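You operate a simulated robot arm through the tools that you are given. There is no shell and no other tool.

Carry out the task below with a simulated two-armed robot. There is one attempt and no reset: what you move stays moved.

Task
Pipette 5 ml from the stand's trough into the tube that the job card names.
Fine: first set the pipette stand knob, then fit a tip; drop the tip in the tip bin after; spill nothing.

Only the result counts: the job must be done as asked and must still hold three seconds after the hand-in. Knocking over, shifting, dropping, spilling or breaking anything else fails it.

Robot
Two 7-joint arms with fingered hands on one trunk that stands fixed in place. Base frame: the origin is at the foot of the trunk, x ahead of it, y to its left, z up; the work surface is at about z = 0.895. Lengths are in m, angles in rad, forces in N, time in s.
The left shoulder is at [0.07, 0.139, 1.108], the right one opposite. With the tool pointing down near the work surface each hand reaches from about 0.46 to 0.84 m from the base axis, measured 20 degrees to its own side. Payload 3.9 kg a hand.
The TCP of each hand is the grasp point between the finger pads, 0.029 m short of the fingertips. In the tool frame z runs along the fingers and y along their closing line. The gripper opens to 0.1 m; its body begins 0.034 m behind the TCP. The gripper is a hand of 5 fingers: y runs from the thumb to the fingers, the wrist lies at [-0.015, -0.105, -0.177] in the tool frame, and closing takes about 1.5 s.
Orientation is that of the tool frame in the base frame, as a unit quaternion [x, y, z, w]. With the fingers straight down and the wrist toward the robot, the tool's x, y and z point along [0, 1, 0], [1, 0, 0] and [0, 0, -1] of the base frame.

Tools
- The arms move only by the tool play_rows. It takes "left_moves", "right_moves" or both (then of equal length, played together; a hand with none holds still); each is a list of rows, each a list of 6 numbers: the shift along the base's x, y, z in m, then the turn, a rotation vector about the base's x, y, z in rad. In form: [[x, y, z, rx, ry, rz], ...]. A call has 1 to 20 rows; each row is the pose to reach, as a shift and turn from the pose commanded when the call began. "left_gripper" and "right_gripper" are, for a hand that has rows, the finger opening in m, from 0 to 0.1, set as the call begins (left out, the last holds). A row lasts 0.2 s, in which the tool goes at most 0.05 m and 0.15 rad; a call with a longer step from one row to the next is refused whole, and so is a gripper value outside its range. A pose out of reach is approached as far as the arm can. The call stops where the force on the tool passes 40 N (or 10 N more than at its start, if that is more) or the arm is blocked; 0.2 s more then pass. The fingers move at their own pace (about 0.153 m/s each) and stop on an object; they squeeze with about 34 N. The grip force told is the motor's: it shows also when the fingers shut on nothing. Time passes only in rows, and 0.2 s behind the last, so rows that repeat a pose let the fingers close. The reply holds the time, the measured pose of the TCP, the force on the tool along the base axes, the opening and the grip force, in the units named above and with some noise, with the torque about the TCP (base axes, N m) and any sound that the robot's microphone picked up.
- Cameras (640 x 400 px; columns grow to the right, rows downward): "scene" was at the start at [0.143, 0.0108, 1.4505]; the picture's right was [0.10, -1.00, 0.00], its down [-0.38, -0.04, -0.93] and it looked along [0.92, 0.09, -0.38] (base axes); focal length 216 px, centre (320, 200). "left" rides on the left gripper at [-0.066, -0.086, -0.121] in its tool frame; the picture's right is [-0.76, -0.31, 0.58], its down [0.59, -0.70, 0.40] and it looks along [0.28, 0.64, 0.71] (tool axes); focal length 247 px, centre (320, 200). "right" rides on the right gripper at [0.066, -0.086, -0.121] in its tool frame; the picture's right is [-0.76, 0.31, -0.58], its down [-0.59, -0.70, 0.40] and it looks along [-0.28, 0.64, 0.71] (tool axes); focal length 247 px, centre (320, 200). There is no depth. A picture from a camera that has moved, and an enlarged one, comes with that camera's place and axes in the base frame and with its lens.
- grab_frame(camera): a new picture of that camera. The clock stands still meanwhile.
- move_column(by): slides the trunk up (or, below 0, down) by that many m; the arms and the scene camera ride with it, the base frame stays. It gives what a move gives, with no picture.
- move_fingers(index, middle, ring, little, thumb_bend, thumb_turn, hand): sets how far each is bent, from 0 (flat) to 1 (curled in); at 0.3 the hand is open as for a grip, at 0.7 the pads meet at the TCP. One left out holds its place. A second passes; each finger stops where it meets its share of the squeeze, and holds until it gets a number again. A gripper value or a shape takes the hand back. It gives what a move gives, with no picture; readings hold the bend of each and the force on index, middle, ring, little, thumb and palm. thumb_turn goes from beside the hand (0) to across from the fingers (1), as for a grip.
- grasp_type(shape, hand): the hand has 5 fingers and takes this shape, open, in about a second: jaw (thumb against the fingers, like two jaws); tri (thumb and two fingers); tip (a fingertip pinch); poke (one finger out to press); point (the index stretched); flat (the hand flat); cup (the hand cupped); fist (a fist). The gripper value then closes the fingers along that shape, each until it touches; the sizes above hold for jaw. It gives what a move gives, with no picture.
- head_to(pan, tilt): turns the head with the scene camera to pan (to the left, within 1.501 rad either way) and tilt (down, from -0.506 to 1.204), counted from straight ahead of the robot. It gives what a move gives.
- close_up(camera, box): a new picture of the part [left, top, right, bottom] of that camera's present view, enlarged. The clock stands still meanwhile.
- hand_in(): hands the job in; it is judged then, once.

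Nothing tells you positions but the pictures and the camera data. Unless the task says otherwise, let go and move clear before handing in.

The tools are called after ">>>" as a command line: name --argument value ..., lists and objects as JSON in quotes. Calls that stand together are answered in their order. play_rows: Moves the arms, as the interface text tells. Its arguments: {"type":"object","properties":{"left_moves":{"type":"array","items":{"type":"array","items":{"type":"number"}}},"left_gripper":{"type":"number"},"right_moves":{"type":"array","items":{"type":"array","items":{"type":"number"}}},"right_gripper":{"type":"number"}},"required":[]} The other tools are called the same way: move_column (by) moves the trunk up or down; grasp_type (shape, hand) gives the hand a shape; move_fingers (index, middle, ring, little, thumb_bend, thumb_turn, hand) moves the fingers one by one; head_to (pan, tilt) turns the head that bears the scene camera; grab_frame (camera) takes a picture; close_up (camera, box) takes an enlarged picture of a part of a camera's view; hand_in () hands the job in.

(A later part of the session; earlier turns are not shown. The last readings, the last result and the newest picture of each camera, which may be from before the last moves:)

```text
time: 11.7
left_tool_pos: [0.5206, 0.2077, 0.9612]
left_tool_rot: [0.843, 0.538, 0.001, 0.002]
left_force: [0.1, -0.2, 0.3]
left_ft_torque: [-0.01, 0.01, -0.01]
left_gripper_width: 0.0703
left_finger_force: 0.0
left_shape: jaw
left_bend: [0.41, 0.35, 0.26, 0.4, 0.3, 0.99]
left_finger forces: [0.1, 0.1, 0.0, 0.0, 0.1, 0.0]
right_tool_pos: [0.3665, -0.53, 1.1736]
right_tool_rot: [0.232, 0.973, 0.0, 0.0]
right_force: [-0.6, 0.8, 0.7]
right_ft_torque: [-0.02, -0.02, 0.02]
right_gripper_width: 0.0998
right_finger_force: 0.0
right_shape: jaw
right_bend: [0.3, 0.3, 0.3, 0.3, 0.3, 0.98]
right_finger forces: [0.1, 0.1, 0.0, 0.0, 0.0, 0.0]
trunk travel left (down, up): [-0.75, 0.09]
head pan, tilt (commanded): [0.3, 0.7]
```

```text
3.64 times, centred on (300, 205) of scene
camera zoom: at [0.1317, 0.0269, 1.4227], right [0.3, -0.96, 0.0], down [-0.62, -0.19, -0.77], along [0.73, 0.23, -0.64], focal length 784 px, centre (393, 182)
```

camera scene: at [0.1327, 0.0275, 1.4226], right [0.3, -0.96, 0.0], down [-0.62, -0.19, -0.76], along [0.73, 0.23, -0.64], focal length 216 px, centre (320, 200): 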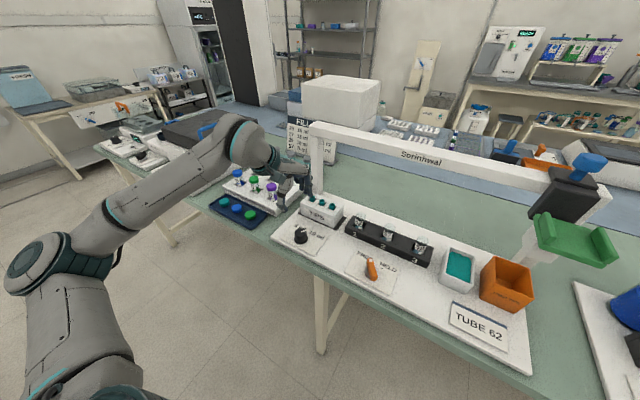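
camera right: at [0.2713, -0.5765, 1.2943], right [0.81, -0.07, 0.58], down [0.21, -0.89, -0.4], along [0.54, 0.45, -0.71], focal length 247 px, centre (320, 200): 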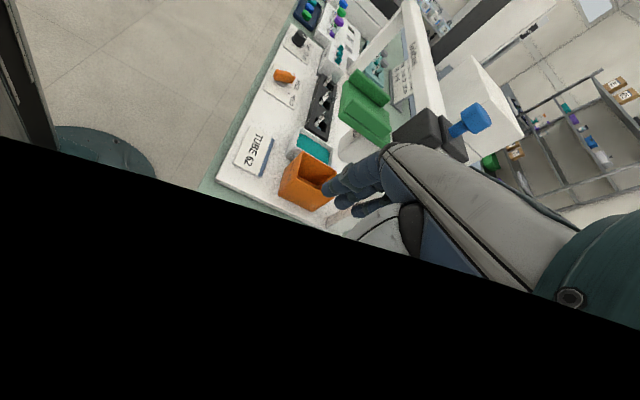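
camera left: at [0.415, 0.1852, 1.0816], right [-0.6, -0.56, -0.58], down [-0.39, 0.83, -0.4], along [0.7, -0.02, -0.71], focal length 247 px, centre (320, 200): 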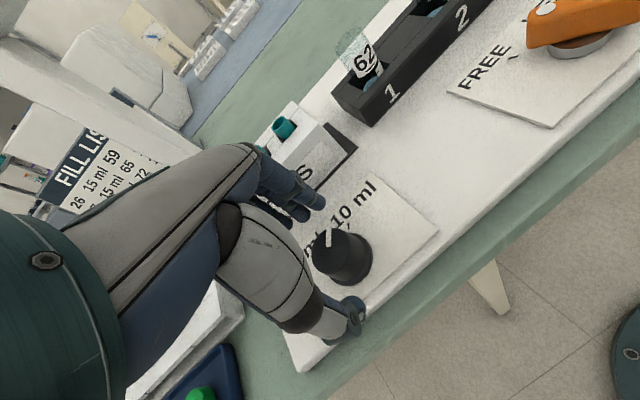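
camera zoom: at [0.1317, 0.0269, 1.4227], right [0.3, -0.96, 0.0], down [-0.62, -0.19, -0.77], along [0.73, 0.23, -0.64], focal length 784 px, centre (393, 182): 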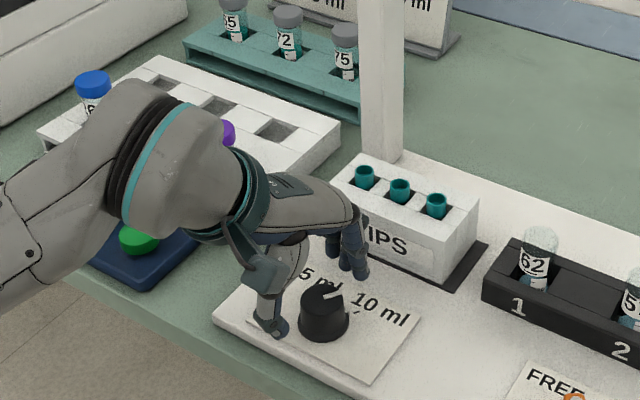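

The fingers are straddling the knob. I'll check the lateral centring close up before I lower the last bit and close.

>>> close_up --camera "left" --box '[240, 170, 420, 350]'

>>> close_up --camera "scene" --box '[265, 190, 335, 250]'

```text
2.22 times, centred on (330, 260) of left
camera zoom: at [0.415, 0.1852, 1.0816], right [-0.6, -0.56, -0.58], down [-0.39, 0.83, -0.4], along [0.7, -0.02, -0.71], focal length 549 px, centre (298, 67)
```

zoom: 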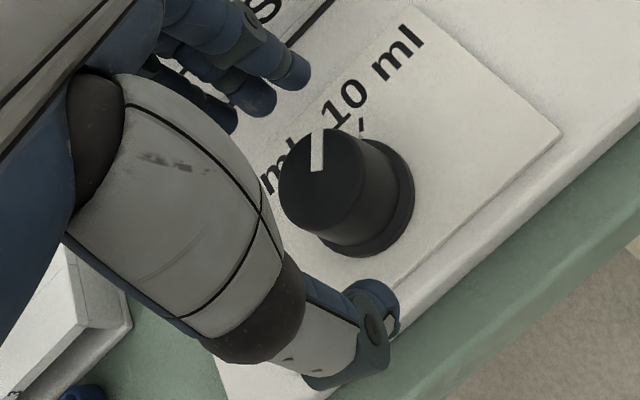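

```text
6.67 times, centred on (300, 220) of scene
camera zoom: at [0.1317, 0.0269, 1.4227], right [0.3, -0.96, 0.0], down [-0.62, -0.19, -0.77], along [0.73, 0.23, -0.64], focal length 1437 px, centre (453, 67)
```

zoom: 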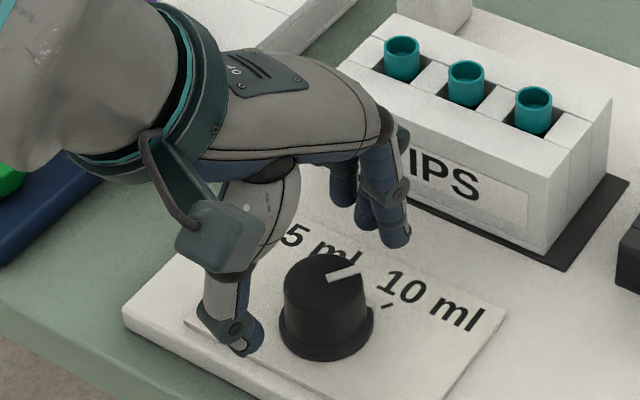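

The knob sits about 4 mm nearer the robot than the TCP. I'll correct that, go down to z ≈ 0.949 and close the fingers on it.

>>> play_rows --left_moves '[[-0.004, 0, 0, 0, 0, 0], [-0.004, 0, -0.006, 0, 0, 0], [-0.004, 0, -0.011, 0, 0, 0], [-0.004, 0, -0.011, 0, 0, 0]]'

>>> close_up --camera "left" --box '[240, 170, 420, 350]'

```text
time: 12.7
left_tool_pos: [0.5208, 0.2093, 0.9513]
left_tool_rot: [0.845, 0.535, -0.001, 0.0]
left_force: [1.0, -0.6, -0.8]
left_ft_torque: [0.0, 0.05, -0.03]
left_gripper_width: 0.0701
left_finger_force: 0.0
left_shape: jaw
left_bend: [0.41, 0.35, 0.26, 0.4, 0.3, 0.99]
left_finger forces: [0.1, 0.0, 0.1, 0.0, 0.0, 0.0]
left hand out of reach, approached as far as the arm can: row 2, 3, 4
right_tool_pos: [0.3667, -0.5302, 1.173]
right_tool_rot: [0.232, 0.973, 0.0, 0.0]
right_force: [-0.3, -1.3, 0.1]
right_ft_torque: [-0.02, -0.01, -0.01]
right_gripper_width: 0.1
right_finger_force: 0.0
right_shape: jaw
right_bend: [0.3, 0.3, 0.3, 0.3, 0.3, 0.98]
right_finger forces: [0.1, 0.0, 0.1, 0.1, 0.0, 0.0]
trunk travel left (down, up): [-0.75, 0.09]
head pan, tilt (commanded): [0.3, 0.7]
```

```text
2.22 times, centred on (330, 260) of left
camera zoom: at [0.4156, 0.1861, 1.0723], right [-0.6, -0.56, -0.58], down [-0.39, 0.83, -0.4], along [0.7, -0.02, -0.71], focal length 549 px, centre (298, 67)
```

zoom: 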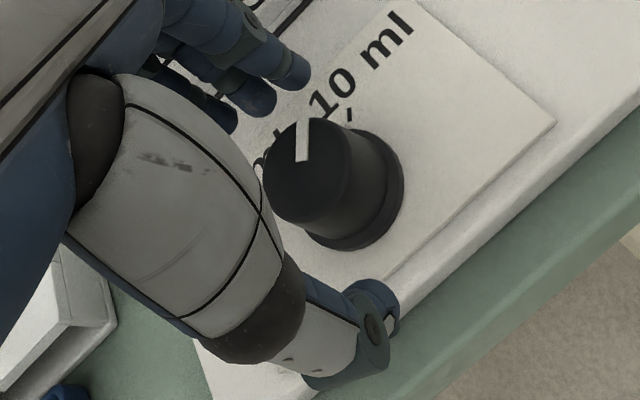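

The arm hit a reach limit at this yaw, leaving the TCP about 6 mm beyond the knob's axis. I'll lift slightly, turn the hand 15° toward a more natural yaw, and re-centre.

>>> play_rows --left_moves '[[0, 0, 0.03, 0, 0, 0], [-0.002, 0, 0.04, 0, 0, 0.13], [-0.006, -0.001, 0.04, 0, 0, 0.262], [-0.006, -0.001, 0.02, 0, 0, 0.262], [-0.006, -0.001, 0.0, 0, 0, 0.262], [-0.006, -0.001, 0.0, 0, 0, 0.262]]'

>>> close_up --camera "left" --box '[240, 170, 420, 350]'

```text
time: 14.1
left_tool_pos: [0.5695, 0.1965, 0.9799]
left_tool_rot: [0.771, 0.637, -0.001, -0.016]
left_force: [-0.6, 0.8, -0.6]
left_ft_torque: [0.0, -0.01, 0.0]
left_gripper_width: 0.0701
left_finger_force: 0.0
left_shape: jaw
left_bend: [0.41, 0.35, 0.26, 0.4, 0.3, 0.99]
left_finger forces: [0.0, 0.1, 0.1, 0.0, 0.0, 0.0]
left hand out of reach, approached as far as the arm can: row 2, 3, 4, 5, 6
right_tool_pos: [0.366, -0.5299, 1.1726]
right_tool_rot: [0.233, 0.973, 0.0, -0.001]
right_force: [-0.3, 0.1, 1.2]
right_ft_torque: [0.01, 0.01, -0.02]
right_gripper_width: 0.0996
right_finger_force: 0.1
right_shape: jaw
right_bend: [0.3, 0.3, 0.3, 0.3, 0.3, 0.98]
right_finger forces: [0.0, 0.1, 0.0, 0.0, 0.0, 0.0]
trunk travel left (down, up): [-0.75, 0.09]
head pan, tilt (commanded): [0.3, 0.7]
```

```text
2.22 times, centred on (330, 260) of left
camera zoom: at [0.4759, 0.1453, 1.1031], right [-0.46, -0.67, -0.58], down [-0.59, 0.72, -0.37], along [0.67, 0.18, -0.72], focal length 549 px, centre (298, 67)
```

zoom: 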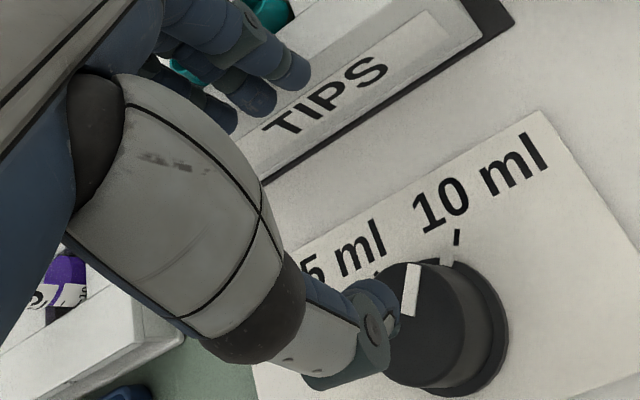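

The arm drifted forward because it is stuck at a reach limit in its present posture, and the fingers are close to the tip rack. I'll lift straight up first and then return to the original high pose to reset the arm's posture.

>>> play_rows --left_moves '[[0, 0, 0.02, 0, 0, 0], [0, 0, 0.05, 0, 0, 0], [0, 0, 0.09, 0, 0, 0], [0, 0, 0.13, 0, 0, 0], [0, 0, 0.17, 0, 0, 0]]'

>>> grab_frame --camera "scene"

```text
time: 15.3
left_tool_pos: [0.5685, 0.1964, 1.1523]
left_tool_rot: [0.765, 0.644, 0.001, 0.002]
left_force: [0.3, -0.1, -0.4]
left_ft_torque: [0.0, 0.0, 0.01]
left_gripper_width: 0.0705
left_finger_force: 0.0
left_shape: jaw
left_bend: [0.41, 0.35, 0.26, 0.4, 0.3, 0.99]
left_finger forces: [0.0, 0.0, 0.1, 0.1, 0.0, 0.0]
left hand out of reach, approached as far as the arm can: row 1
right_tool_pos: [0.3669, -0.5304, 1.1728]
right_tool_rot: [0.233, 0.972, 0.0, 0.001]
right_force: [-0.1, 0.7, -0.2]
right_ft_torque: [0.01, 0.0, 0.03]
right_gripper_width: 0.0996
right_finger_force: 0.1
right_shape: jaw
right_bend: [0.3, 0.3, 0.3, 0.3, 0.3, 0.98]
right_finger forces: [0.0, 0.0, 0.0, 0.1, 0.1, 0.0]
trunk travel left (down, up): [-0.75, 0.09]
head pan, tilt (commanded): [0.3, 0.7]
```

```text
taken
camera scene: at [0.1312, 0.0266, 1.4227], right [0.3, -0.96, 0.0], down [-0.61, -0.19, -0.77], along [0.73, 0.23, -0.64], focal length 216 px, centre (320, 200)
```

scene: 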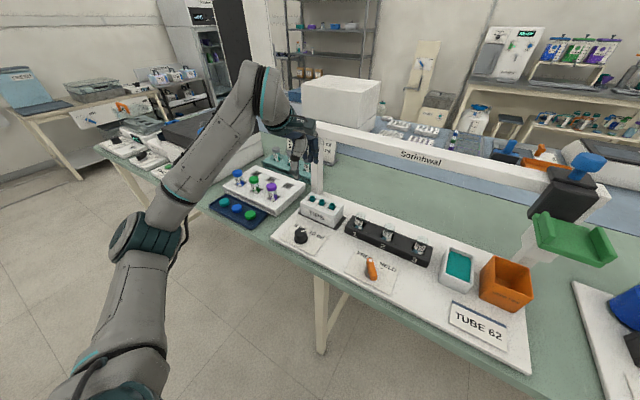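

The arm's elbow is hanging low. I'll return the left hand to its starting pose to see whether the posture resets.

>>> play_rows --left_moves '[[-0.02, 0, 0.03, 0, 0, 0.02], [-0.045, 0, 0.06, 0, 0, 0.04], [-0.07, 0, 0.09, 0, 0, 0.06], [-0.095, -0.002, 0.12, 0, 0, 0.09], [-0.12, -0.004, 0.15, 0, 0, 0.11], [-0.14, -0.006, 0.18, 0, 0, 0.13], [-0.16, -0.008, 0.21, 0, 0, 0.15], [-0.178, -0.011, 0.25, 0, 0, 0.171]]'

>>> grab_frame --camera "scene"

```text
time: 17.1
left_tool_pos: [0.3904, 0.1868, 1.4036]
left_tool_rot: [0.708, 0.706, 0.001, 0.003]
left_force: [-1.1, -1.0, -1.0]
left_ft_torque: [0.03, -0.01, 0.02]
left_gripper_width: 0.0701
left_finger_force: 0.0
left_shape: jaw
left_bend: [0.41, 0.35, 0.26, 0.4, 0.3, 0.99]
left_finger forces: [0.0, 0.0, 0.0, 0.0, 0.0, 0.1]
right_tool_pos: [0.3663, -0.532, 1.1727]
right_tool_rot: [0.232, 0.973, 0.001, 0.001]
right_force: [0.1, 0.1, 0.1]
right_ft_torque: [-0.02, -0.03, 0.01]
right_gripper_width: 0.0999
right_finger_force: 0.1
right_shape: jaw
right_bend: [0.3, 0.3, 0.3, 0.3, 0.3, 0.98]
right_finger forces: [0.0, 0.1, 0.1, 0.0, 0.0, 0.0]
trunk travel left (down, up): [-0.75, 0.09]
head pan, tilt (commanded): [0.3, 0.7]
```

```text
taken
camera scene: at [0.1299, 0.0255, 1.4228], right [0.3, -0.96, 0.0], down [-0.61, -0.19, -0.77], along [0.73, 0.23, -0.64], focal length 216 px, centre (320, 200)
```

scene: 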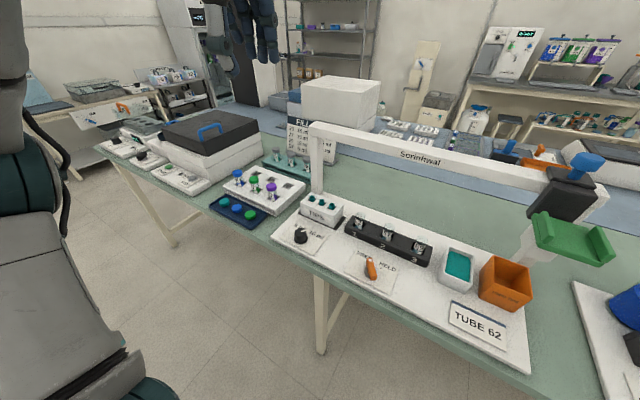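

The left arm is back at its starting pose. I'll come down to the knob again with the hand straight (no yaw), stopping at z ≈ 1.05 to check.

>>> play_rows --left_moves '[[0.02, 0.003, -0.04, 0, 0, 0], [0.04, 0.006, -0.08, 0, 0, 0], [0.06, 0.01, -0.12, 0, 0, 0], [0.08, 0.013, -0.16, 0, 0, 0], [0.1, 0.016, -0.2, 0, 0, 0], [0.115, 0.02, -0.24, 0, 0, 0], [0.125, 0.022, -0.28, 0, 0, 0], [0.125, 0.022, -0.32, 0, 0, 0], [0.125, 0.022, -0.36, 0, 0, 0]]'

>>> grab_frame --camera "left"

>>> grab_frame --camera "scene"

```text
time: 19.1
left_tool_pos: [0.5364, 0.192, 1.0642]
left_tool_rot: [0.708, 0.707, 0.001, -0.009]
left_force: [0.0, -0.2, -0.3]
left_ft_torque: [-0.02, 0.02, 0.0]
left_gripper_width: 0.0702
left_finger_force: 0.1
left_shape: jaw
left_bend: [0.41, 0.35, 0.26, 0.4, 0.3, 0.99]
left_finger forces: [0.0, 0.0, 0.1, 0.1, 0.0, 0.0]
left hand out of reach, approached as far as the arm can: row 8, 9
right_tool_pos: [0.37, -0.5315, 1.1733]
right_tool_rot: [0.233, 0.973, 0.0, 0.0]
right_force: [0.0, 0.0, 0.5]
right_ft_torque: [0.03, -0.01, 0.02]
right_gripper_width: 0.0998
right_finger_force: 0.0
right_shape: jaw
right_bend: [0.3, 0.3, 0.3, 0.3, 0.3, 0.98]
right_finger forces: [0.0, 0.0, 0.0, 0.0, 0.0, 0.0]
trunk travel left (down, up): [-0.75, 0.09]
head pan, tilt (commanded): [0.3, 0.7]
```

```text
taken
camera left: at [0.4519, 0.1241, 1.185], right [-0.31, -0.75, -0.59], down [-0.71, 0.6, -0.38], along [0.63, 0.29, -0.71], focal length 247 px, centre (320, 200)
```

left: 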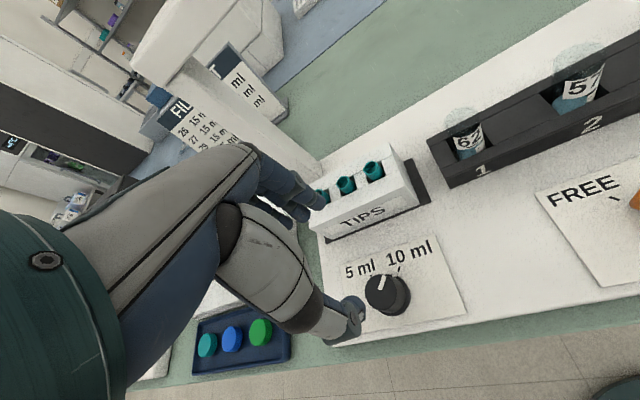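

```text
taken
camera scene: at [0.133, 0.0263, 1.4226], right [0.3, -0.96, 0.0], down [-0.62, -0.19, -0.76], along [0.73, 0.23, -0.64], focal length 216 px, centre (320, 200)
```

scene: 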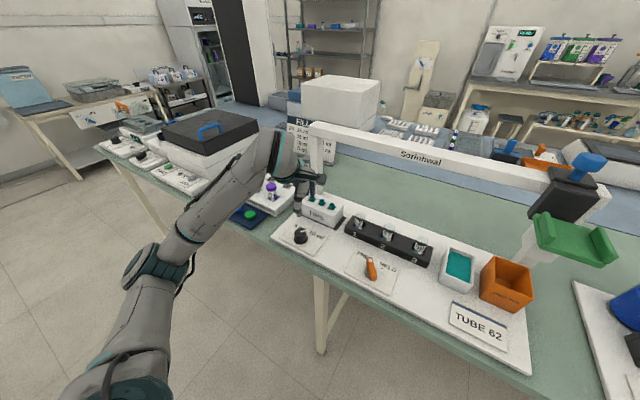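

The low elbow limits how far the wrist can bend this close in. Raising the trunk should lift the elbow relative to the wrist, so I'll raise it fully and try again.

>>> move_column --by 0.088

>>> play_rows --left_moves '[[-0.007, 0.006, -0.02, 0, 0, 0], [-0.014, 0.012, -0.05, 0, 0, 0], [-0.02, 0.016, -0.08, 0, 0, 0], [-0.02, 0.016, -0.11, 0, 0, 0], [-0.02, 0.016, -0.13, 0, 0, 0]]'

>>> grab_frame --camera "left"

>>> grab_frame --camera "scene"

```text
time: 20.4
left_tool_pos: [0.5352, 0.1911, 1.1527]
left_tool_rot: [0.707, 0.707, 0.002, -0.009]
left_force: [0.0, 0.0, 0.7]
left_ft_torque: [-0.02, -0.02, 0.02]
left_gripper_width: 0.0702
left_finger_force: 0.0
left_shape: jaw
left_bend: [0.41, 0.35, 0.26, 0.4, 0.3, 0.99]
left_finger forces: [0.0, 0.0, 0.1, 0.0, 0.1, 0.0]
right_tool_pos: [0.3672, -0.5303, 1.261]
right_tool_rot: [0.233, 0.972, 0.0, 0.001]
right_force: [-0.4, 0.0, 0.8]
right_ft_torque: [-0.04, -0.01, 0.0]
right_gripper_width: 0.0995
right_finger_force: 0.1
right_shape: jaw
right_bend: [0.3, 0.3, 0.3, 0.3, 0.3, 0.98]
right_finger forces: [0.1, 0.1, 0.0, 0.1, 0.0, 0.0]
trunk travel left (down, up): [-0.838, 0.002]
head pan, tilt (commanded): [0.3, 0.7]
```

```text
time: 21.6
left_tool_pos: [0.5479, 0.1566, 1.0598]
left_tool_rot: [0.707, 0.706, 0.008, -0.035]
left_force: [0.3, 0.0, 0.2]
left_ft_torque: [-0.03, 0.0, 0.0]
left_gripper_width: 0.07
left_finger_force: 0.1
left_shape: jaw
left_bend: [0.41, 0.35, 0.26, 0.4, 0.3, 0.99]
left_finger forces: [0.0, 0.1, 0.1, 0.0, 0.1, 0.0]
left hand out of reach, approached as far as the arm can: row 1, 2, 3, 4, 5
right_tool_pos: [0.3685, -0.5309, 1.2607]
right_tool_rot: [0.232, 0.973, -0.001, -0.001]
right_force: [-0.1, 0.6, 0.7]
right_ft_torque: [0.02, 0.02, 0.01]
right_gripper_width: 0.0996
right_finger_force: 0.1
right_shape: jaw
right_bend: [0.3, 0.3, 0.3, 0.3, 0.3, 0.98]
right_finger forces: [0.0, 0.0, 0.1, 0.0, 0.0, 0.0]
trunk travel left (down, up): [-0.838, 0.002]
head pan, tilt (commanded): [0.3, 0.7]
```

```text
taken
camera left: at [0.4678, 0.0843, 1.1794], right [-0.33, -0.72, -0.61], down [-0.72, 0.61, -0.34], along [0.62, 0.32, -0.72], focal length 247 px, centre (320, 200)
```

left: 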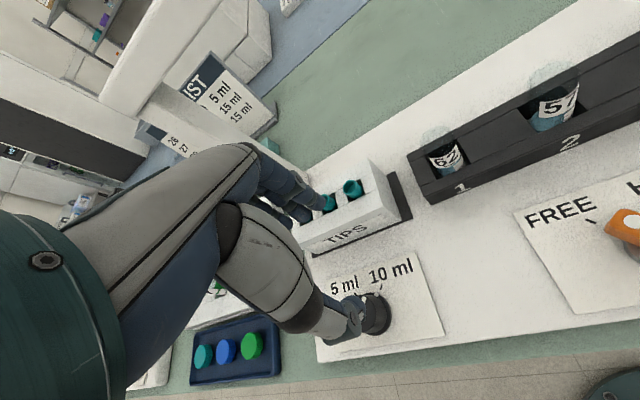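

```text
taken
camera scene: at [0.1322, 0.0267, 1.5107], right [0.3, -0.96, 0.0], down [-0.62, -0.19, -0.76], along [0.73, 0.23, -0.64], focal length 216 px, centre (320, 200)
```

scene: 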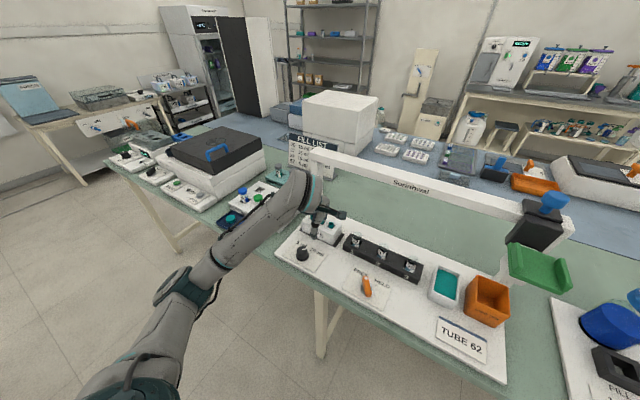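

Raising the trunk made the reach worse, so lowering it should help, with the hand yawed to the left. I'll lift both hands first, then lower the trunk well below its starting height.

>>> play_rows --left_moves '[[-0.01, 0.01, 0.04, 0, 0, -0.05], [-0.02, 0.02, 0.08, 0, 0, -0.15], [-0.03, 0.03, 0.12, 0, 0, -0.25], [-0.035, 0.04, 0.16, 0, 0, -0.35], [-0.04, 0.05, 0.2, 0, 0, -0.45], [-0.04, 0.05, 0.24, 0, 0, -0.55]]' --right_moves '[[0, 0, 0.03, 0, 0, 0], [0, 0, 0.06, 0, 0, 0], [0, 0, 0.09, 0, 0, 0], [0, 0, 0.12, 0, 0, 0], [0, 0, 0.15, 0, 0, 0], [0, 0, 0.16, 0, 0, 0]]'

>>> move_column --by -0.24

>>> grab_frame --camera "scene"

>>> grab_frame --camera "left"

```text
time: 23.0
left_tool_pos: [0.5062, 0.2056, 1.3022]
left_tool_rot: [0.873, 0.487, 0.016, -0.031]
left_force: [0.2, -0.3, 0.0]
left_ft_torque: [-0.04, 0.01, -0.01]
left_gripper_width: 0.0704
left_finger_force: 0.0
left_shape: jaw
left_bend: [0.41, 0.35, 0.26, 0.4, 0.3, 0.99]
left_finger forces: [0.0, 0.0, 0.0, 0.0, 0.0, 0.1]
right_tool_pos: [0.3816, -0.5338, 1.3569]
right_tool_rot: [0.233, 0.973, 0.001, 0.0]
right_force: [-0.4, 0.0, 0.8]
right_ft_torque: [0.0, -0.01, 0.0]
right_gripper_width: 0.0997
right_finger_force: 0.1
right_shape: jaw
right_bend: [0.3, 0.3, 0.3, 0.3, 0.3, 0.98]
right_finger forces: [0.1, 0.1, 0.0, 0.0, 0.1, 0.1]
right hand out of reach, approached as far as the arm can: row 1, 2, 3, 4, 5, 6
trunk travel left (down, up): [-0.838, 0.002]
head pan, tilt (commanded): [0.3, 0.7]
```

```text
time: 25.5
left_tool_pos: [0.507, 0.207, 1.0625]
left_tool_rot: [0.873, 0.487, 0.016, -0.03]
left_force: [0.1, 0.5, -0.1]
left_ft_torque: [0.01, 0.0, -0.03]
left_gripper_width: 0.0702
left_finger_force: 0.0
left_shape: jaw
left_bend: [0.41, 0.35, 0.26, 0.4, 0.3, 0.99]
left_finger forces: [0.0, 0.0, 0.0, 0.0, 0.1, 0.0]
right_tool_pos: [0.3805, -0.5332, 1.117]
right_tool_rot: [0.232, 0.973, 0.0, 0.0]
right_force: [0.2, -1.3, 0.4]
right_ft_torque: [0.03, 0.01, 0.02]
right_gripper_width: 0.0998
right_finger_force: 0.0
right_shape: jaw
right_bend: [0.3, 0.3, 0.3, 0.3, 0.3, 0.98]
right_finger forces: [0.0, 0.0, 0.1, 0.0, 0.1, 0.0]
trunk travel left (down, up): [-0.598, 0.242]
head pan, tilt (commanded): [0.3, 0.7]
```

```text
taken
camera scene: at [0.1317, 0.0269, 1.2707], right [0.3, -0.96, 0.0], down [-0.62, -0.19, -0.77], along [0.73, 0.23, -0.64], focal length 216 px, centre (320, 200)
```

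scene: 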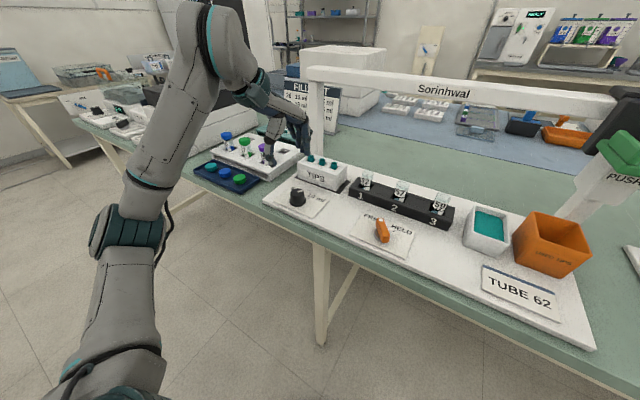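

```text
taken
camera left: at [0.4007, 0.1877, 1.1819], right [-0.66, -0.44, -0.61], down [-0.29, 0.9, -0.34], along [0.69, -0.05, -0.72], focal length 247 px, centre (320, 200)
```

left: 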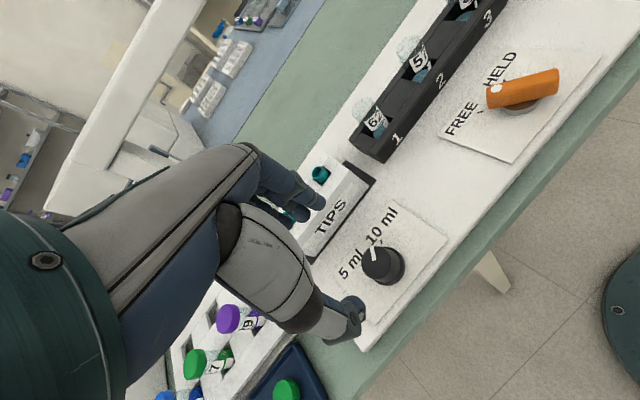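

With the trunk 0.15 m lower the left hand looks freer. I'll level it, yaw it further left (to give room for the counter-clockwise turn) and go down over the knob.

>>> play_rows --left_moves '[[0.004, 0.001, 0, -0.07, -0.002, 0.002], [0.009, 0.001, -0.01, -0.07, -0.002, -0.1], [0.009, 0.001, -0.02, -0.07, -0.002, -0.23], [0.009, 0.001, -0.04, -0.07, -0.002, -0.36], [0.009, 0.001, -0.06, -0.07, -0.002, -0.48], [0.009, 0.001, -0.07, -0.07, -0.002, -0.48]]'

>>> grab_frame --camera "left"

>>> grab_frame --camera "scene"

```text
time: 26.9
left_tool_pos: [0.5167, 0.2083, 0.9897]
left_tool_rot: [0.964, 0.266, 0.008, 0.005]
left_force: [-0.3, -0.8, -0.4]
left_ft_torque: [0.02, 0.01, 0.01]
left_gripper_width: 0.0703
left_finger_force: 0.1
left_shape: jaw
left_bend: [0.41, 0.35, 0.26, 0.4, 0.3, 0.99]
left_finger forces: [0.0, 0.0, 0.0, 0.0, 0.0, 0.0]
right_tool_pos: [0.3814, -0.5335, 1.116]
right_tool_rot: [0.233, 0.972, 0.001, 0.0]
right_force: [1.3, 0.4, 0.0]
right_ft_torque: [0.04, 0.01, 0.02]
right_gripper_width: 0.0998
right_finger_force: 0.0
right_shape: jaw
right_bend: [0.3, 0.3, 0.3, 0.3, 0.3, 0.98]
right_finger forces: [0.0, 0.0, 0.0, 0.0, 0.1, 0.1]
trunk travel left (down, up): [-0.598, 0.242]
head pan, tilt (commanded): [0.3, 0.7]
```

```text
taken
camera left: at [0.415, 0.2492, 1.1104], right [-0.8, -0.13, -0.59], down [0.15, 0.9, -0.4], along [0.58, -0.41, -0.7], focal length 247 px, centre (320, 200)
```

left: 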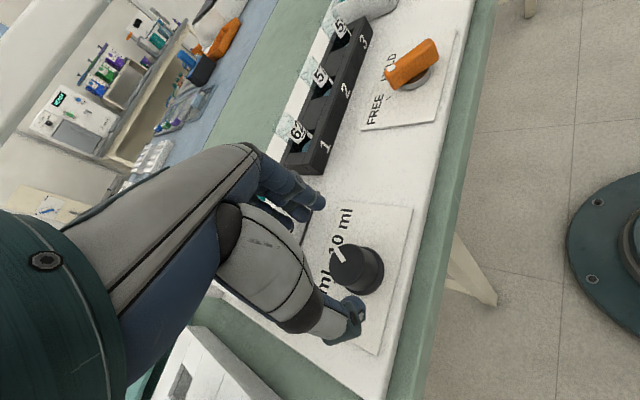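

```text
taken
camera scene: at [0.1318, 0.0271, 1.2707], right [0.3, -0.96, 0.0], down [-0.62, -0.19, -0.76], along [0.73, 0.23, -0.64], focal length 216 px, centre (320, 200)
```

scene: 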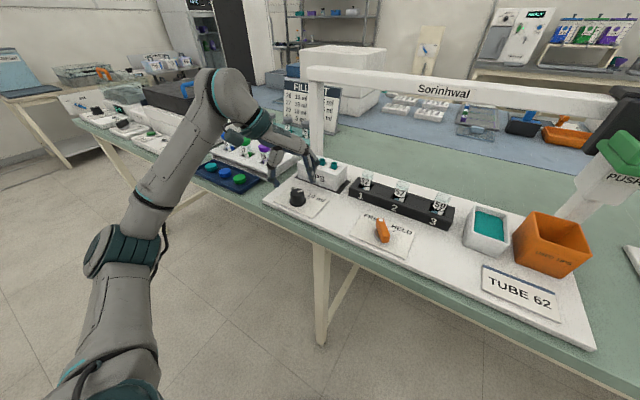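

Reach is fine now. I'll check the centring close up before the last descent.

>>> close_up --camera "left" --box '[270, 190, 420, 340]'

>>> close_up --camera "scene" --box '[240, 120, 360, 230]'

```text
2.67 times, centred on (345, 265) of left
camera zoom: at [0.415, 0.2492, 1.1104], right [-0.8, -0.13, -0.59], down [0.15, 0.9, -0.4], along [0.58, -0.41, -0.7], focal length 659 px, centre (253, 27)
```

zoom: 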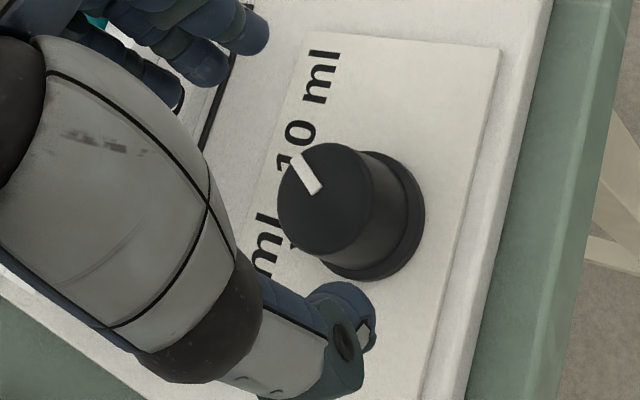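

```text
3.64 times, centred on (300, 175) of scene
camera zoom: at [0.1318, 0.0271, 1.2707], right [0.3, -0.96, 0.0], down [-0.62, -0.19, -0.76], along [0.73, 0.23, -0.64], focal length 784 px, centre (393, 291)
```

zoom: 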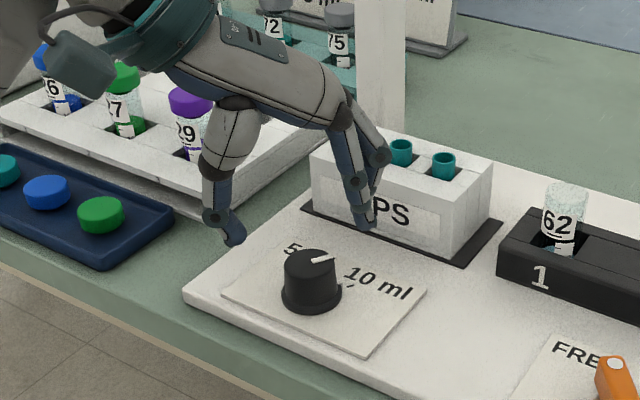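

The TCP is centred on the knob within a couple of millimetres. Now the final descent to about z = 0.948, then close.

>>> play_rows --left_moves '[[0, 0.001, -0.015, 0, 0, 0], [0, 0.001, -0.03, 0, 0, 0], [0, 0.001, -0.038, 0, 0, 0], [0, 0.001, -0.042, 0, 0, 0]]'

>>> close_up --camera "left" --box '[270, 190, 420, 340]'

>>> close_up --camera "scene" --box '[240, 120, 360, 230]'

```text
time: 27.9
left_tool_pos: [0.5162, 0.208, 0.9494]
left_tool_rot: [0.964, 0.267, 0.007, 0.004]
left_force: [-0.9, 0.6, -0.8]
left_ft_torque: [-0.02, 0.01, -0.02]
left_gripper_width: 0.0703
left_finger_force: 0.1
left_shape: jaw
left_bend: [0.41, 0.35, 0.26, 0.4, 0.3, 0.99]
left_finger forces: [0.0, 0.0, 0.0, 0.0, 0.1, 0.0]
right_tool_pos: [0.3809, -0.5335, 1.1177]
right_tool_rot: [0.233, 0.973, 0.0, 0.0]
right_force: [-0.1, -0.1, 0.4]
right_ft_torque: [0.02, 0.01, -0.02]
right_gripper_width: 0.1001
right_finger_force: 0.1
right_shape: jaw
right_bend: [0.3, 0.3, 0.3, 0.3, 0.3, 0.98]
right_finger forces: [0.1, 0.0, 0.1, 0.0, 0.0, 0.0]
trunk travel left (down, up): [-0.598, 0.242]
head pan, tilt (commanded): [0.3, 0.7]
```

```text
2.67 times, centred on (345, 265) of left
camera zoom: at [0.4143, 0.2494, 1.0682], right [-0.8, -0.13, -0.59], down [0.15, 0.9, -0.4], along [0.58, -0.41, -0.7], focal length 659 px, centre (253, 27)
```

zoom: 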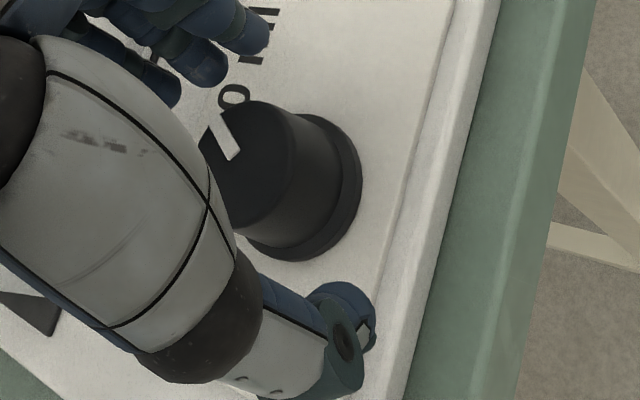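

```text
3.64 times, centred on (300, 175) of scene
camera zoom: at [0.1318, 0.0269, 1.2707], right [0.3, -0.96, 0.0], down [-0.62, -0.19, -0.76], along [0.73, 0.23, -0.64], focal length 784 px, centre (393, 291)
```

zoom: 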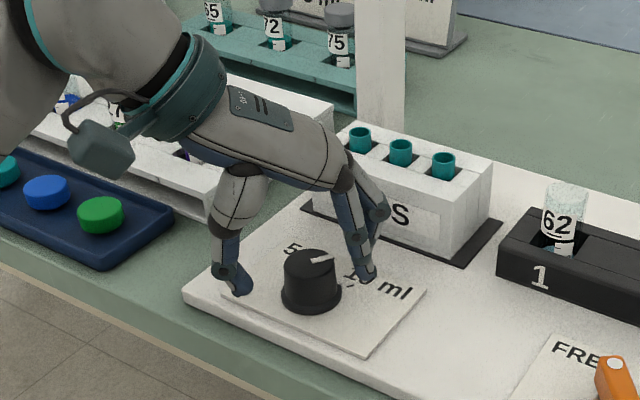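

The knob is between thumb and fingers. I'll close on it now, holding the pose.

>>> play_rows --left_moves '[[0, 0, 0, 0, 0, 0], [0, 0, 0, 0, 0, 0], [0, 0, 0, 0, 0, 0], [0, 0, 0, 0, 0, 0], [0, 0, 0, 0, 0, 0], [0, 0, 0, 0, 0, 0]]' --left_gripper 0.02

>>> close_up --camera "left" --box '[240, 170, 420, 340]'

>>> close_up --camera "scene" --box '[240, 120, 360, 230]'

```text
time: 29.3
left_tool_pos: [0.5163, 0.2086, 0.949]
left_tool_rot: [0.964, 0.266, 0.007, 0.005]
left_force: [1.6, -5.7, 0.3]
left_ft_torque: [-0.2, -0.14, -0.07]
left_gripper_width: 0.0225
left_finger_force: 33.3
left_shape: jaw
left_bend: [0.56, 0.5, 0.74, 0.59, 0.73, 1.0]
left_finger forces: [15.1, 12.8, 4.4, 0.0, 26.6, 0.0]
right_tool_pos: [0.3815, -0.5347, 1.1159]
right_tool_rot: [0.232, 0.973, 0.001, 0.001]
right_force: [-0.7, 0.0, 0.1]
right_ft_torque: [0.02, -0.02, 0.02]
right_gripper_width: 0.0997
right_finger_force: 0.0
right_shape: jaw
right_bend: [0.3, 0.3, 0.3, 0.3, 0.3, 0.98]
right_finger forces: [0.0, 0.1, 0.0, 0.0, 0.0, 0.0]
trunk travel left (down, up): [-0.598, 0.242]
head pan, tilt (commanded): [0.3, 0.7]
```

```text
2.35 times, centred on (330, 255) of left
camera zoom: at [0.4148, 0.2486, 1.0683], right [-0.8, -0.13, -0.59], down [0.15, 0.9, -0.4], along [0.58, -0.41, -0.7], focal length 581 px, centre (296, 71)
```

zoom: 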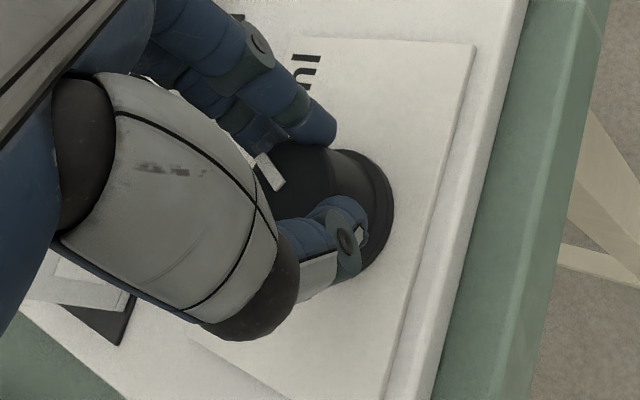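

```text
3.64 times, centred on (300, 175) of scene
camera zoom: at [0.1323, 0.0259, 1.2706], right [0.3, -0.96, 0.0], down [-0.62, -0.19, -0.76], along [0.73, 0.23, -0.64], focal length 784 px, centre (393, 291)
```

zoom: 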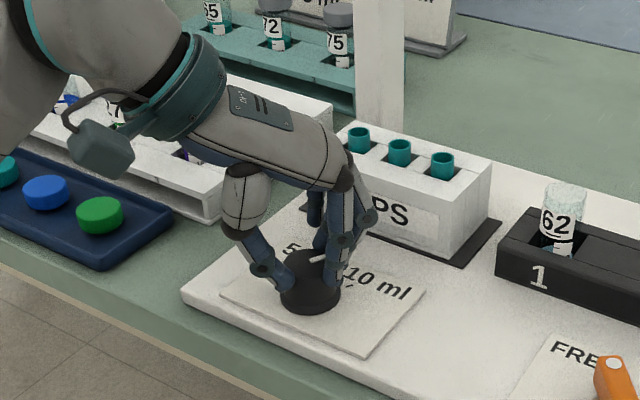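

The grip on the knob is firm (index, middle and thumb loaded). Turning it counter-clockwise by about 1.13 rad toward 5 ml.

>>> play_rows --left_moves '[[0, 0, 0, 0, 0, 0.14], [0, 0, 0, 0, 0, 0.28], [0, 0, 0, 0, 0, 0.42], [0, 0, 0, 0, 0, 0.56], [0, 0, 0, 0, 0, 0.7], [0, 0, 0, 0, 0, 0.84], [0, 0, 0, 0, 0, 0.98], [0, 0, 0, 0, 0, 1.12], [0, 0, 0, 0, 0, 1.13]]'

>>> close_up --camera "left" --box '[240, 170, 420, 340]'

>>> close_up --camera "scene" --box '[240, 120, 360, 230]'

```text
time: 31.3
left_tool_pos: [0.5179, 0.2027, 0.9491]
left_tool_rot: [0.672, 0.74, 0.009, -0.002]
left_force: [16.4, -29.7, 0.9]
left_ft_torque: [-0.57, -0.72, -0.81]
left_gripper_width: 0.0224
left_finger_force: 33.9
left_shape: jaw
left_bend: [0.53, 0.47, 0.73, 0.59, 0.74, 0.98]
left_finger forces: [27.3, 16.2, 3.0, 0.0, 25.7, 0.1]
right_tool_pos: [0.3827, -0.5388, 1.1117]
right_tool_rot: [0.232, 0.973, 0.003, -0.002]
right_force: [0.0, -0.6, 0.6]
right_ft_torque: [0.01, 0.0, 0.02]
right_gripper_width: 0.0998
right_finger_force: 0.1
right_shape: jaw
right_bend: [0.3, 0.3, 0.3, 0.3, 0.3, 0.98]
right_finger forces: [0.1, 0.0, 0.0, 0.0, 0.0, 0.0]
trunk travel left (down, up): [-0.598, 0.242]
head pan, tilt (commanded): [0.3, 0.7]
```

```text
2.35 times, centred on (330, 255) of left
camera zoom: at [0.439, 0.1277, 1.0684], right [-0.23, -0.77, -0.59], down [-0.75, 0.52, -0.4], along [0.62, 0.35, -0.7], focal length 581 px, centre (296, 71)
```

zoom: 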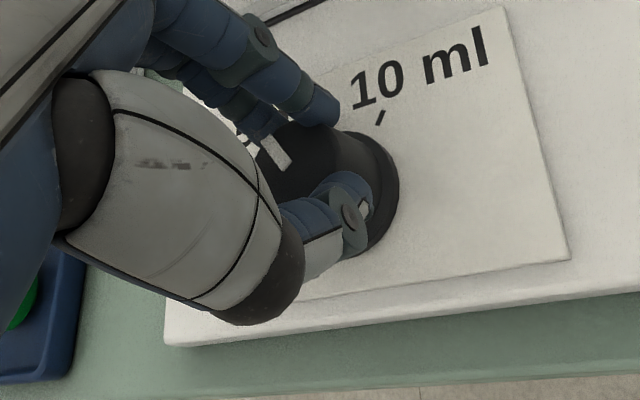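

```text
3.64 times, centred on (300, 175) of scene
camera zoom: at [0.1347, 0.0211, 1.2705], right [0.3, -0.96, -0.01], down [-0.62, -0.19, -0.76], along [0.73, 0.23, -0.64], focal length 784 px, centre (393, 291)
```

zoom: 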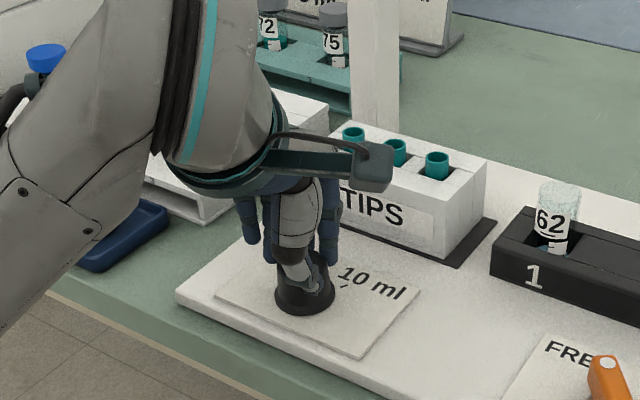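

The knob has turned with the hand by about 65°. I'll relax the sideways force by moving to the measured position, then open the fingers.

>>> play_rows --left_moves '[[0.001, -0.003, 0, 0, 0, 0], [0.0015, -0.006, 0, 0, 0, 0], [0.0015, -0.006, 0, 0, 0, 0]]'

>>> play_rows --left_moves '[[0, 0, 0, 0, 0, 0], [0, 0, 0, 0, 0, 0], [0, 0, 0, 0, 0, 0], [0, 0, 0, 0, 0, 0]]' --left_gripper 0.07

>>> close_up --camera "left" --box '[240, 170, 420, 340]'

>>> close_up --camera "scene" --box '[240, 120, 360, 230]'

```text
time: 32.1
left_tool_pos: [0.52, 0.2023, 0.9495]
left_tool_rot: [0.671, 0.742, 0.009, -0.001]
left_force: [9.4, -10.9, 0.6]
left_ft_torque: [-0.09, -0.45, -0.47]
left_gripper_width: 0.0223
left_finger_force: 33.5
left_shape: jaw
left_bend: [0.54, 0.47, 0.73, 0.59, 0.74, 0.99]
left_finger forces: [21.5, 14.3, 8.8, 0.1, 25.6, 0.1]
right_tool_pos: [0.3834, -0.5346, 1.1151]
right_tool_rot: [0.233, 0.973, 0.002, -0.001]
right_force: [0.0, -1.4, 0.3]
right_ft_torque: [0.0, 0.0, 0.03]
right_gripper_width: 0.0997
right_finger_force: 0.1
right_shape: jaw
right_bend: [0.3, 0.3, 0.3, 0.3, 0.3, 0.98]
right_finger forces: [0.1, 0.0, 0.0, 0.0, 0.0, 0.1]
trunk travel left (down, up): [-0.598, 0.242]
head pan, tilt (commanded): [0.3, 0.7]
```

```text
time: 33.1
left_tool_pos: [0.5176, 0.202, 0.95]
left_tool_rot: [0.671, 0.741, 0.008, 0.001]
left_force: [0.4, -0.8, 0.0]
left_ft_torque: [0.01, 0.04, 0.0]
left_gripper_width: 0.0699
left_finger_force: 0.2
left_shape: jaw
left_bend: [0.41, 0.36, 0.26, 0.41, 0.31, 0.99]
left_finger forces: [0.0, 0.0, 0.0, 0.1, 0.1, 0.1]
right_tool_pos: [0.38, -0.5325, 1.1158]
right_tool_rot: [0.233, 0.973, 0.0, -0.001]
right_force: [0.1, 0.4, -0.3]
right_ft_torque: [0.02, -0.02, 0.0]
right_gripper_width: 0.0998
right_finger_force: 0.0
right_shape: jaw
right_bend: [0.3, 0.3, 0.3, 0.3, 0.3, 0.98]
right_finger forces: [0.0, 0.0, 0.0, 0.1, 0.0, 0.0]
trunk travel left (down, up): [-0.598, 0.242]
head pan, tilt (commanded): [0.3, 0.7]
```

```text
2.35 times, centred on (330, 255) of left
camera zoom: at [0.438, 0.1278, 1.0686], right [-0.22, -0.78, -0.59], down [-0.75, 0.52, -0.4], along [0.62, 0.35, -0.7], focal length 581 px, centre (296, 71)
```

zoom: 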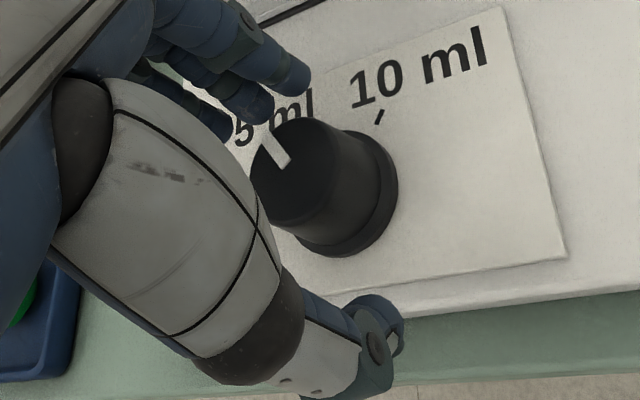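

```text
3.64 times, centred on (300, 175) of scene
camera zoom: at [0.1318, 0.0273, 1.2707], right [0.3, -0.96, 0.0], down [-0.62, -0.19, -0.76], along [0.73, 0.23, -0.64], focal length 784 px, centre (393, 291)
```

zoom: 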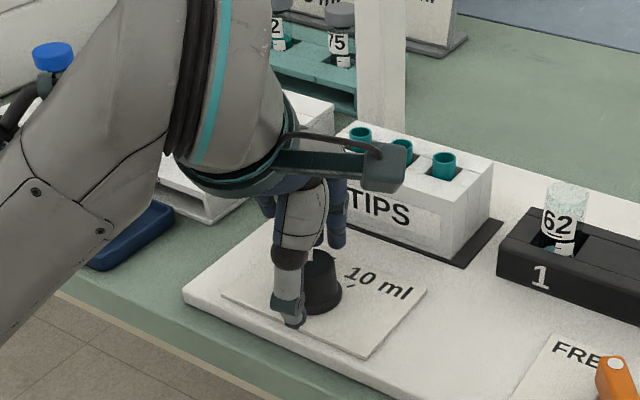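

Released. I'll lift the hand straight up and check the pointer against the 5 ml tick.

>>> play_rows --left_moves '[[0, 0, 0.03, 0, 0, 0], [0, 0, 0.07, 0, 0, 0], [0, 0, 0.11, 0, 0, 0], [0, 0, 0.15, 0, 0, 0], [-0.01, 0.0, 0.18, 0, 0, 0]]'

>>> close_up --camera "left" --box '[330, 210, 450, 330]'

>>> close_up --camera "scene" --box '[260, 140, 360, 230]'

```text
time: 34.3
left_tool_pos: [0.5077, 0.2029, 1.1322]
left_tool_rot: [0.671, 0.741, 0.008, 0.001]
left_force: [0.1, 0.5, -0.5]
left_ft_torque: [-0.01, -0.04, -0.01]
left_gripper_width: 0.0696
left_finger_force: 0.1
left_shape: jaw
left_bend: [0.41, 0.36, 0.26, 0.41, 0.3, 0.99]
left_finger forces: [0.1, 0.1, 0.0, 0.1, 0.0, 0.0]
right_tool_pos: [0.3798, -0.5335, 1.116]
right_tool_rot: [0.233, 0.973, 0.001, 0.0]
right_force: [-0.6, -0.6, -0.5]
right_ft_torque: [0.04, -0.02, 0.01]
right_gripper_width: 0.0998
right_finger_force: 0.0
right_shape: jaw
right_bend: [0.3, 0.3, 0.3, 0.3, 0.3, 0.98]
right_finger forces: [0.1, 0.0, 0.0, 0.0, 0.1, 0.0]
trunk travel left (down, up): [-0.598, 0.242]
head pan, tilt (commanded): [0.3, 0.7]
```

```text
3.33 times, centred on (390, 270) of left
camera zoom: at [0.4275, 0.1281, 1.2516], right [-0.22, -0.78, -0.59], down [-0.75, 0.52, -0.4], along [0.62, 0.35, -0.7], focal length 823 px, centre (87, -33)
```

zoom: 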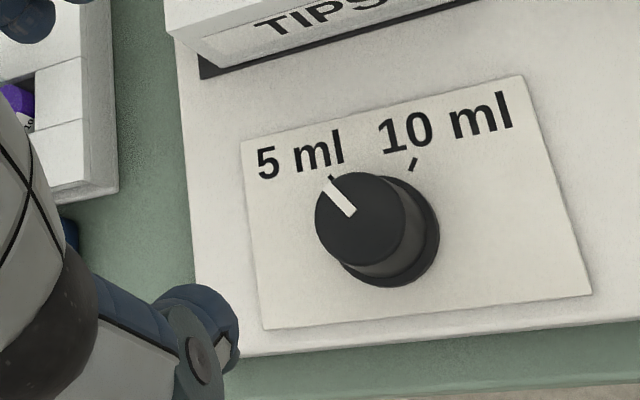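

```text
4.44 times, centred on (310, 185) of scene
camera zoom: at [0.1308, 0.0266, 1.2707], right [0.3, -0.96, 0.0], down [-0.61, -0.19, -0.77], along [0.73, 0.23, -0.64], focal length 958 px, centre (364, 267)
```

zoom: 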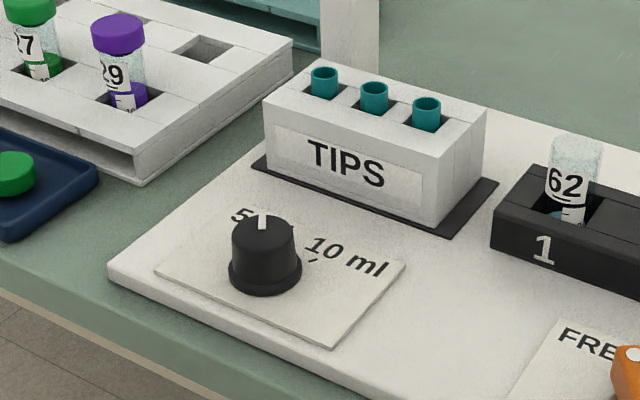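

The pointer is at or close to the 5 ml tick. I'll zoom in tighter to judge whether it is exactly aligned.

>>> close_up --camera "left" --box '[375, 245, 435, 295]'

>>> close_up --camera "scene" --box '[280, 175, 330, 210]'

```text
8.00 times, centred on (405, 270) of left
camera zoom: at [0.4275, 0.1281, 1.2516], right [-0.22, -0.78, -0.59], down [-0.75, 0.52, -0.4], along [0.62, 0.35, -0.7], focal length 1976 px, centre (-360, -360)
```

zoom: 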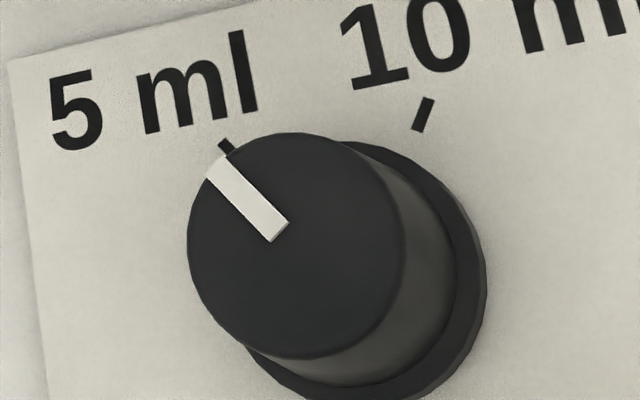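

```text
11.43 times, centred on (305, 192) of scene
camera zoom: at [0.1308, 0.0266, 1.2707], right [0.3, -0.96, 0.0], down [-0.61, -0.19, -0.77], along [0.73, 0.23, -0.64], focal length 2464 px, centre (491, 286)
```

zoom: 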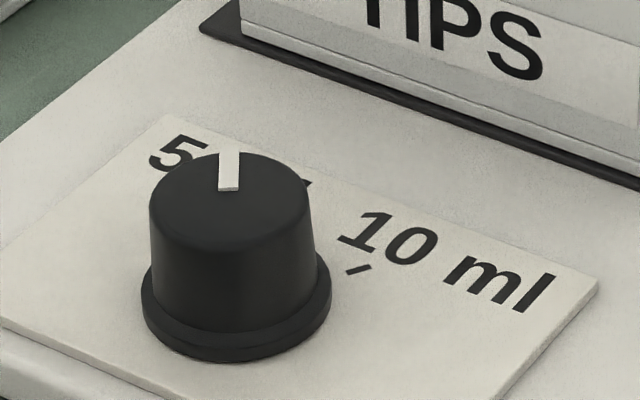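

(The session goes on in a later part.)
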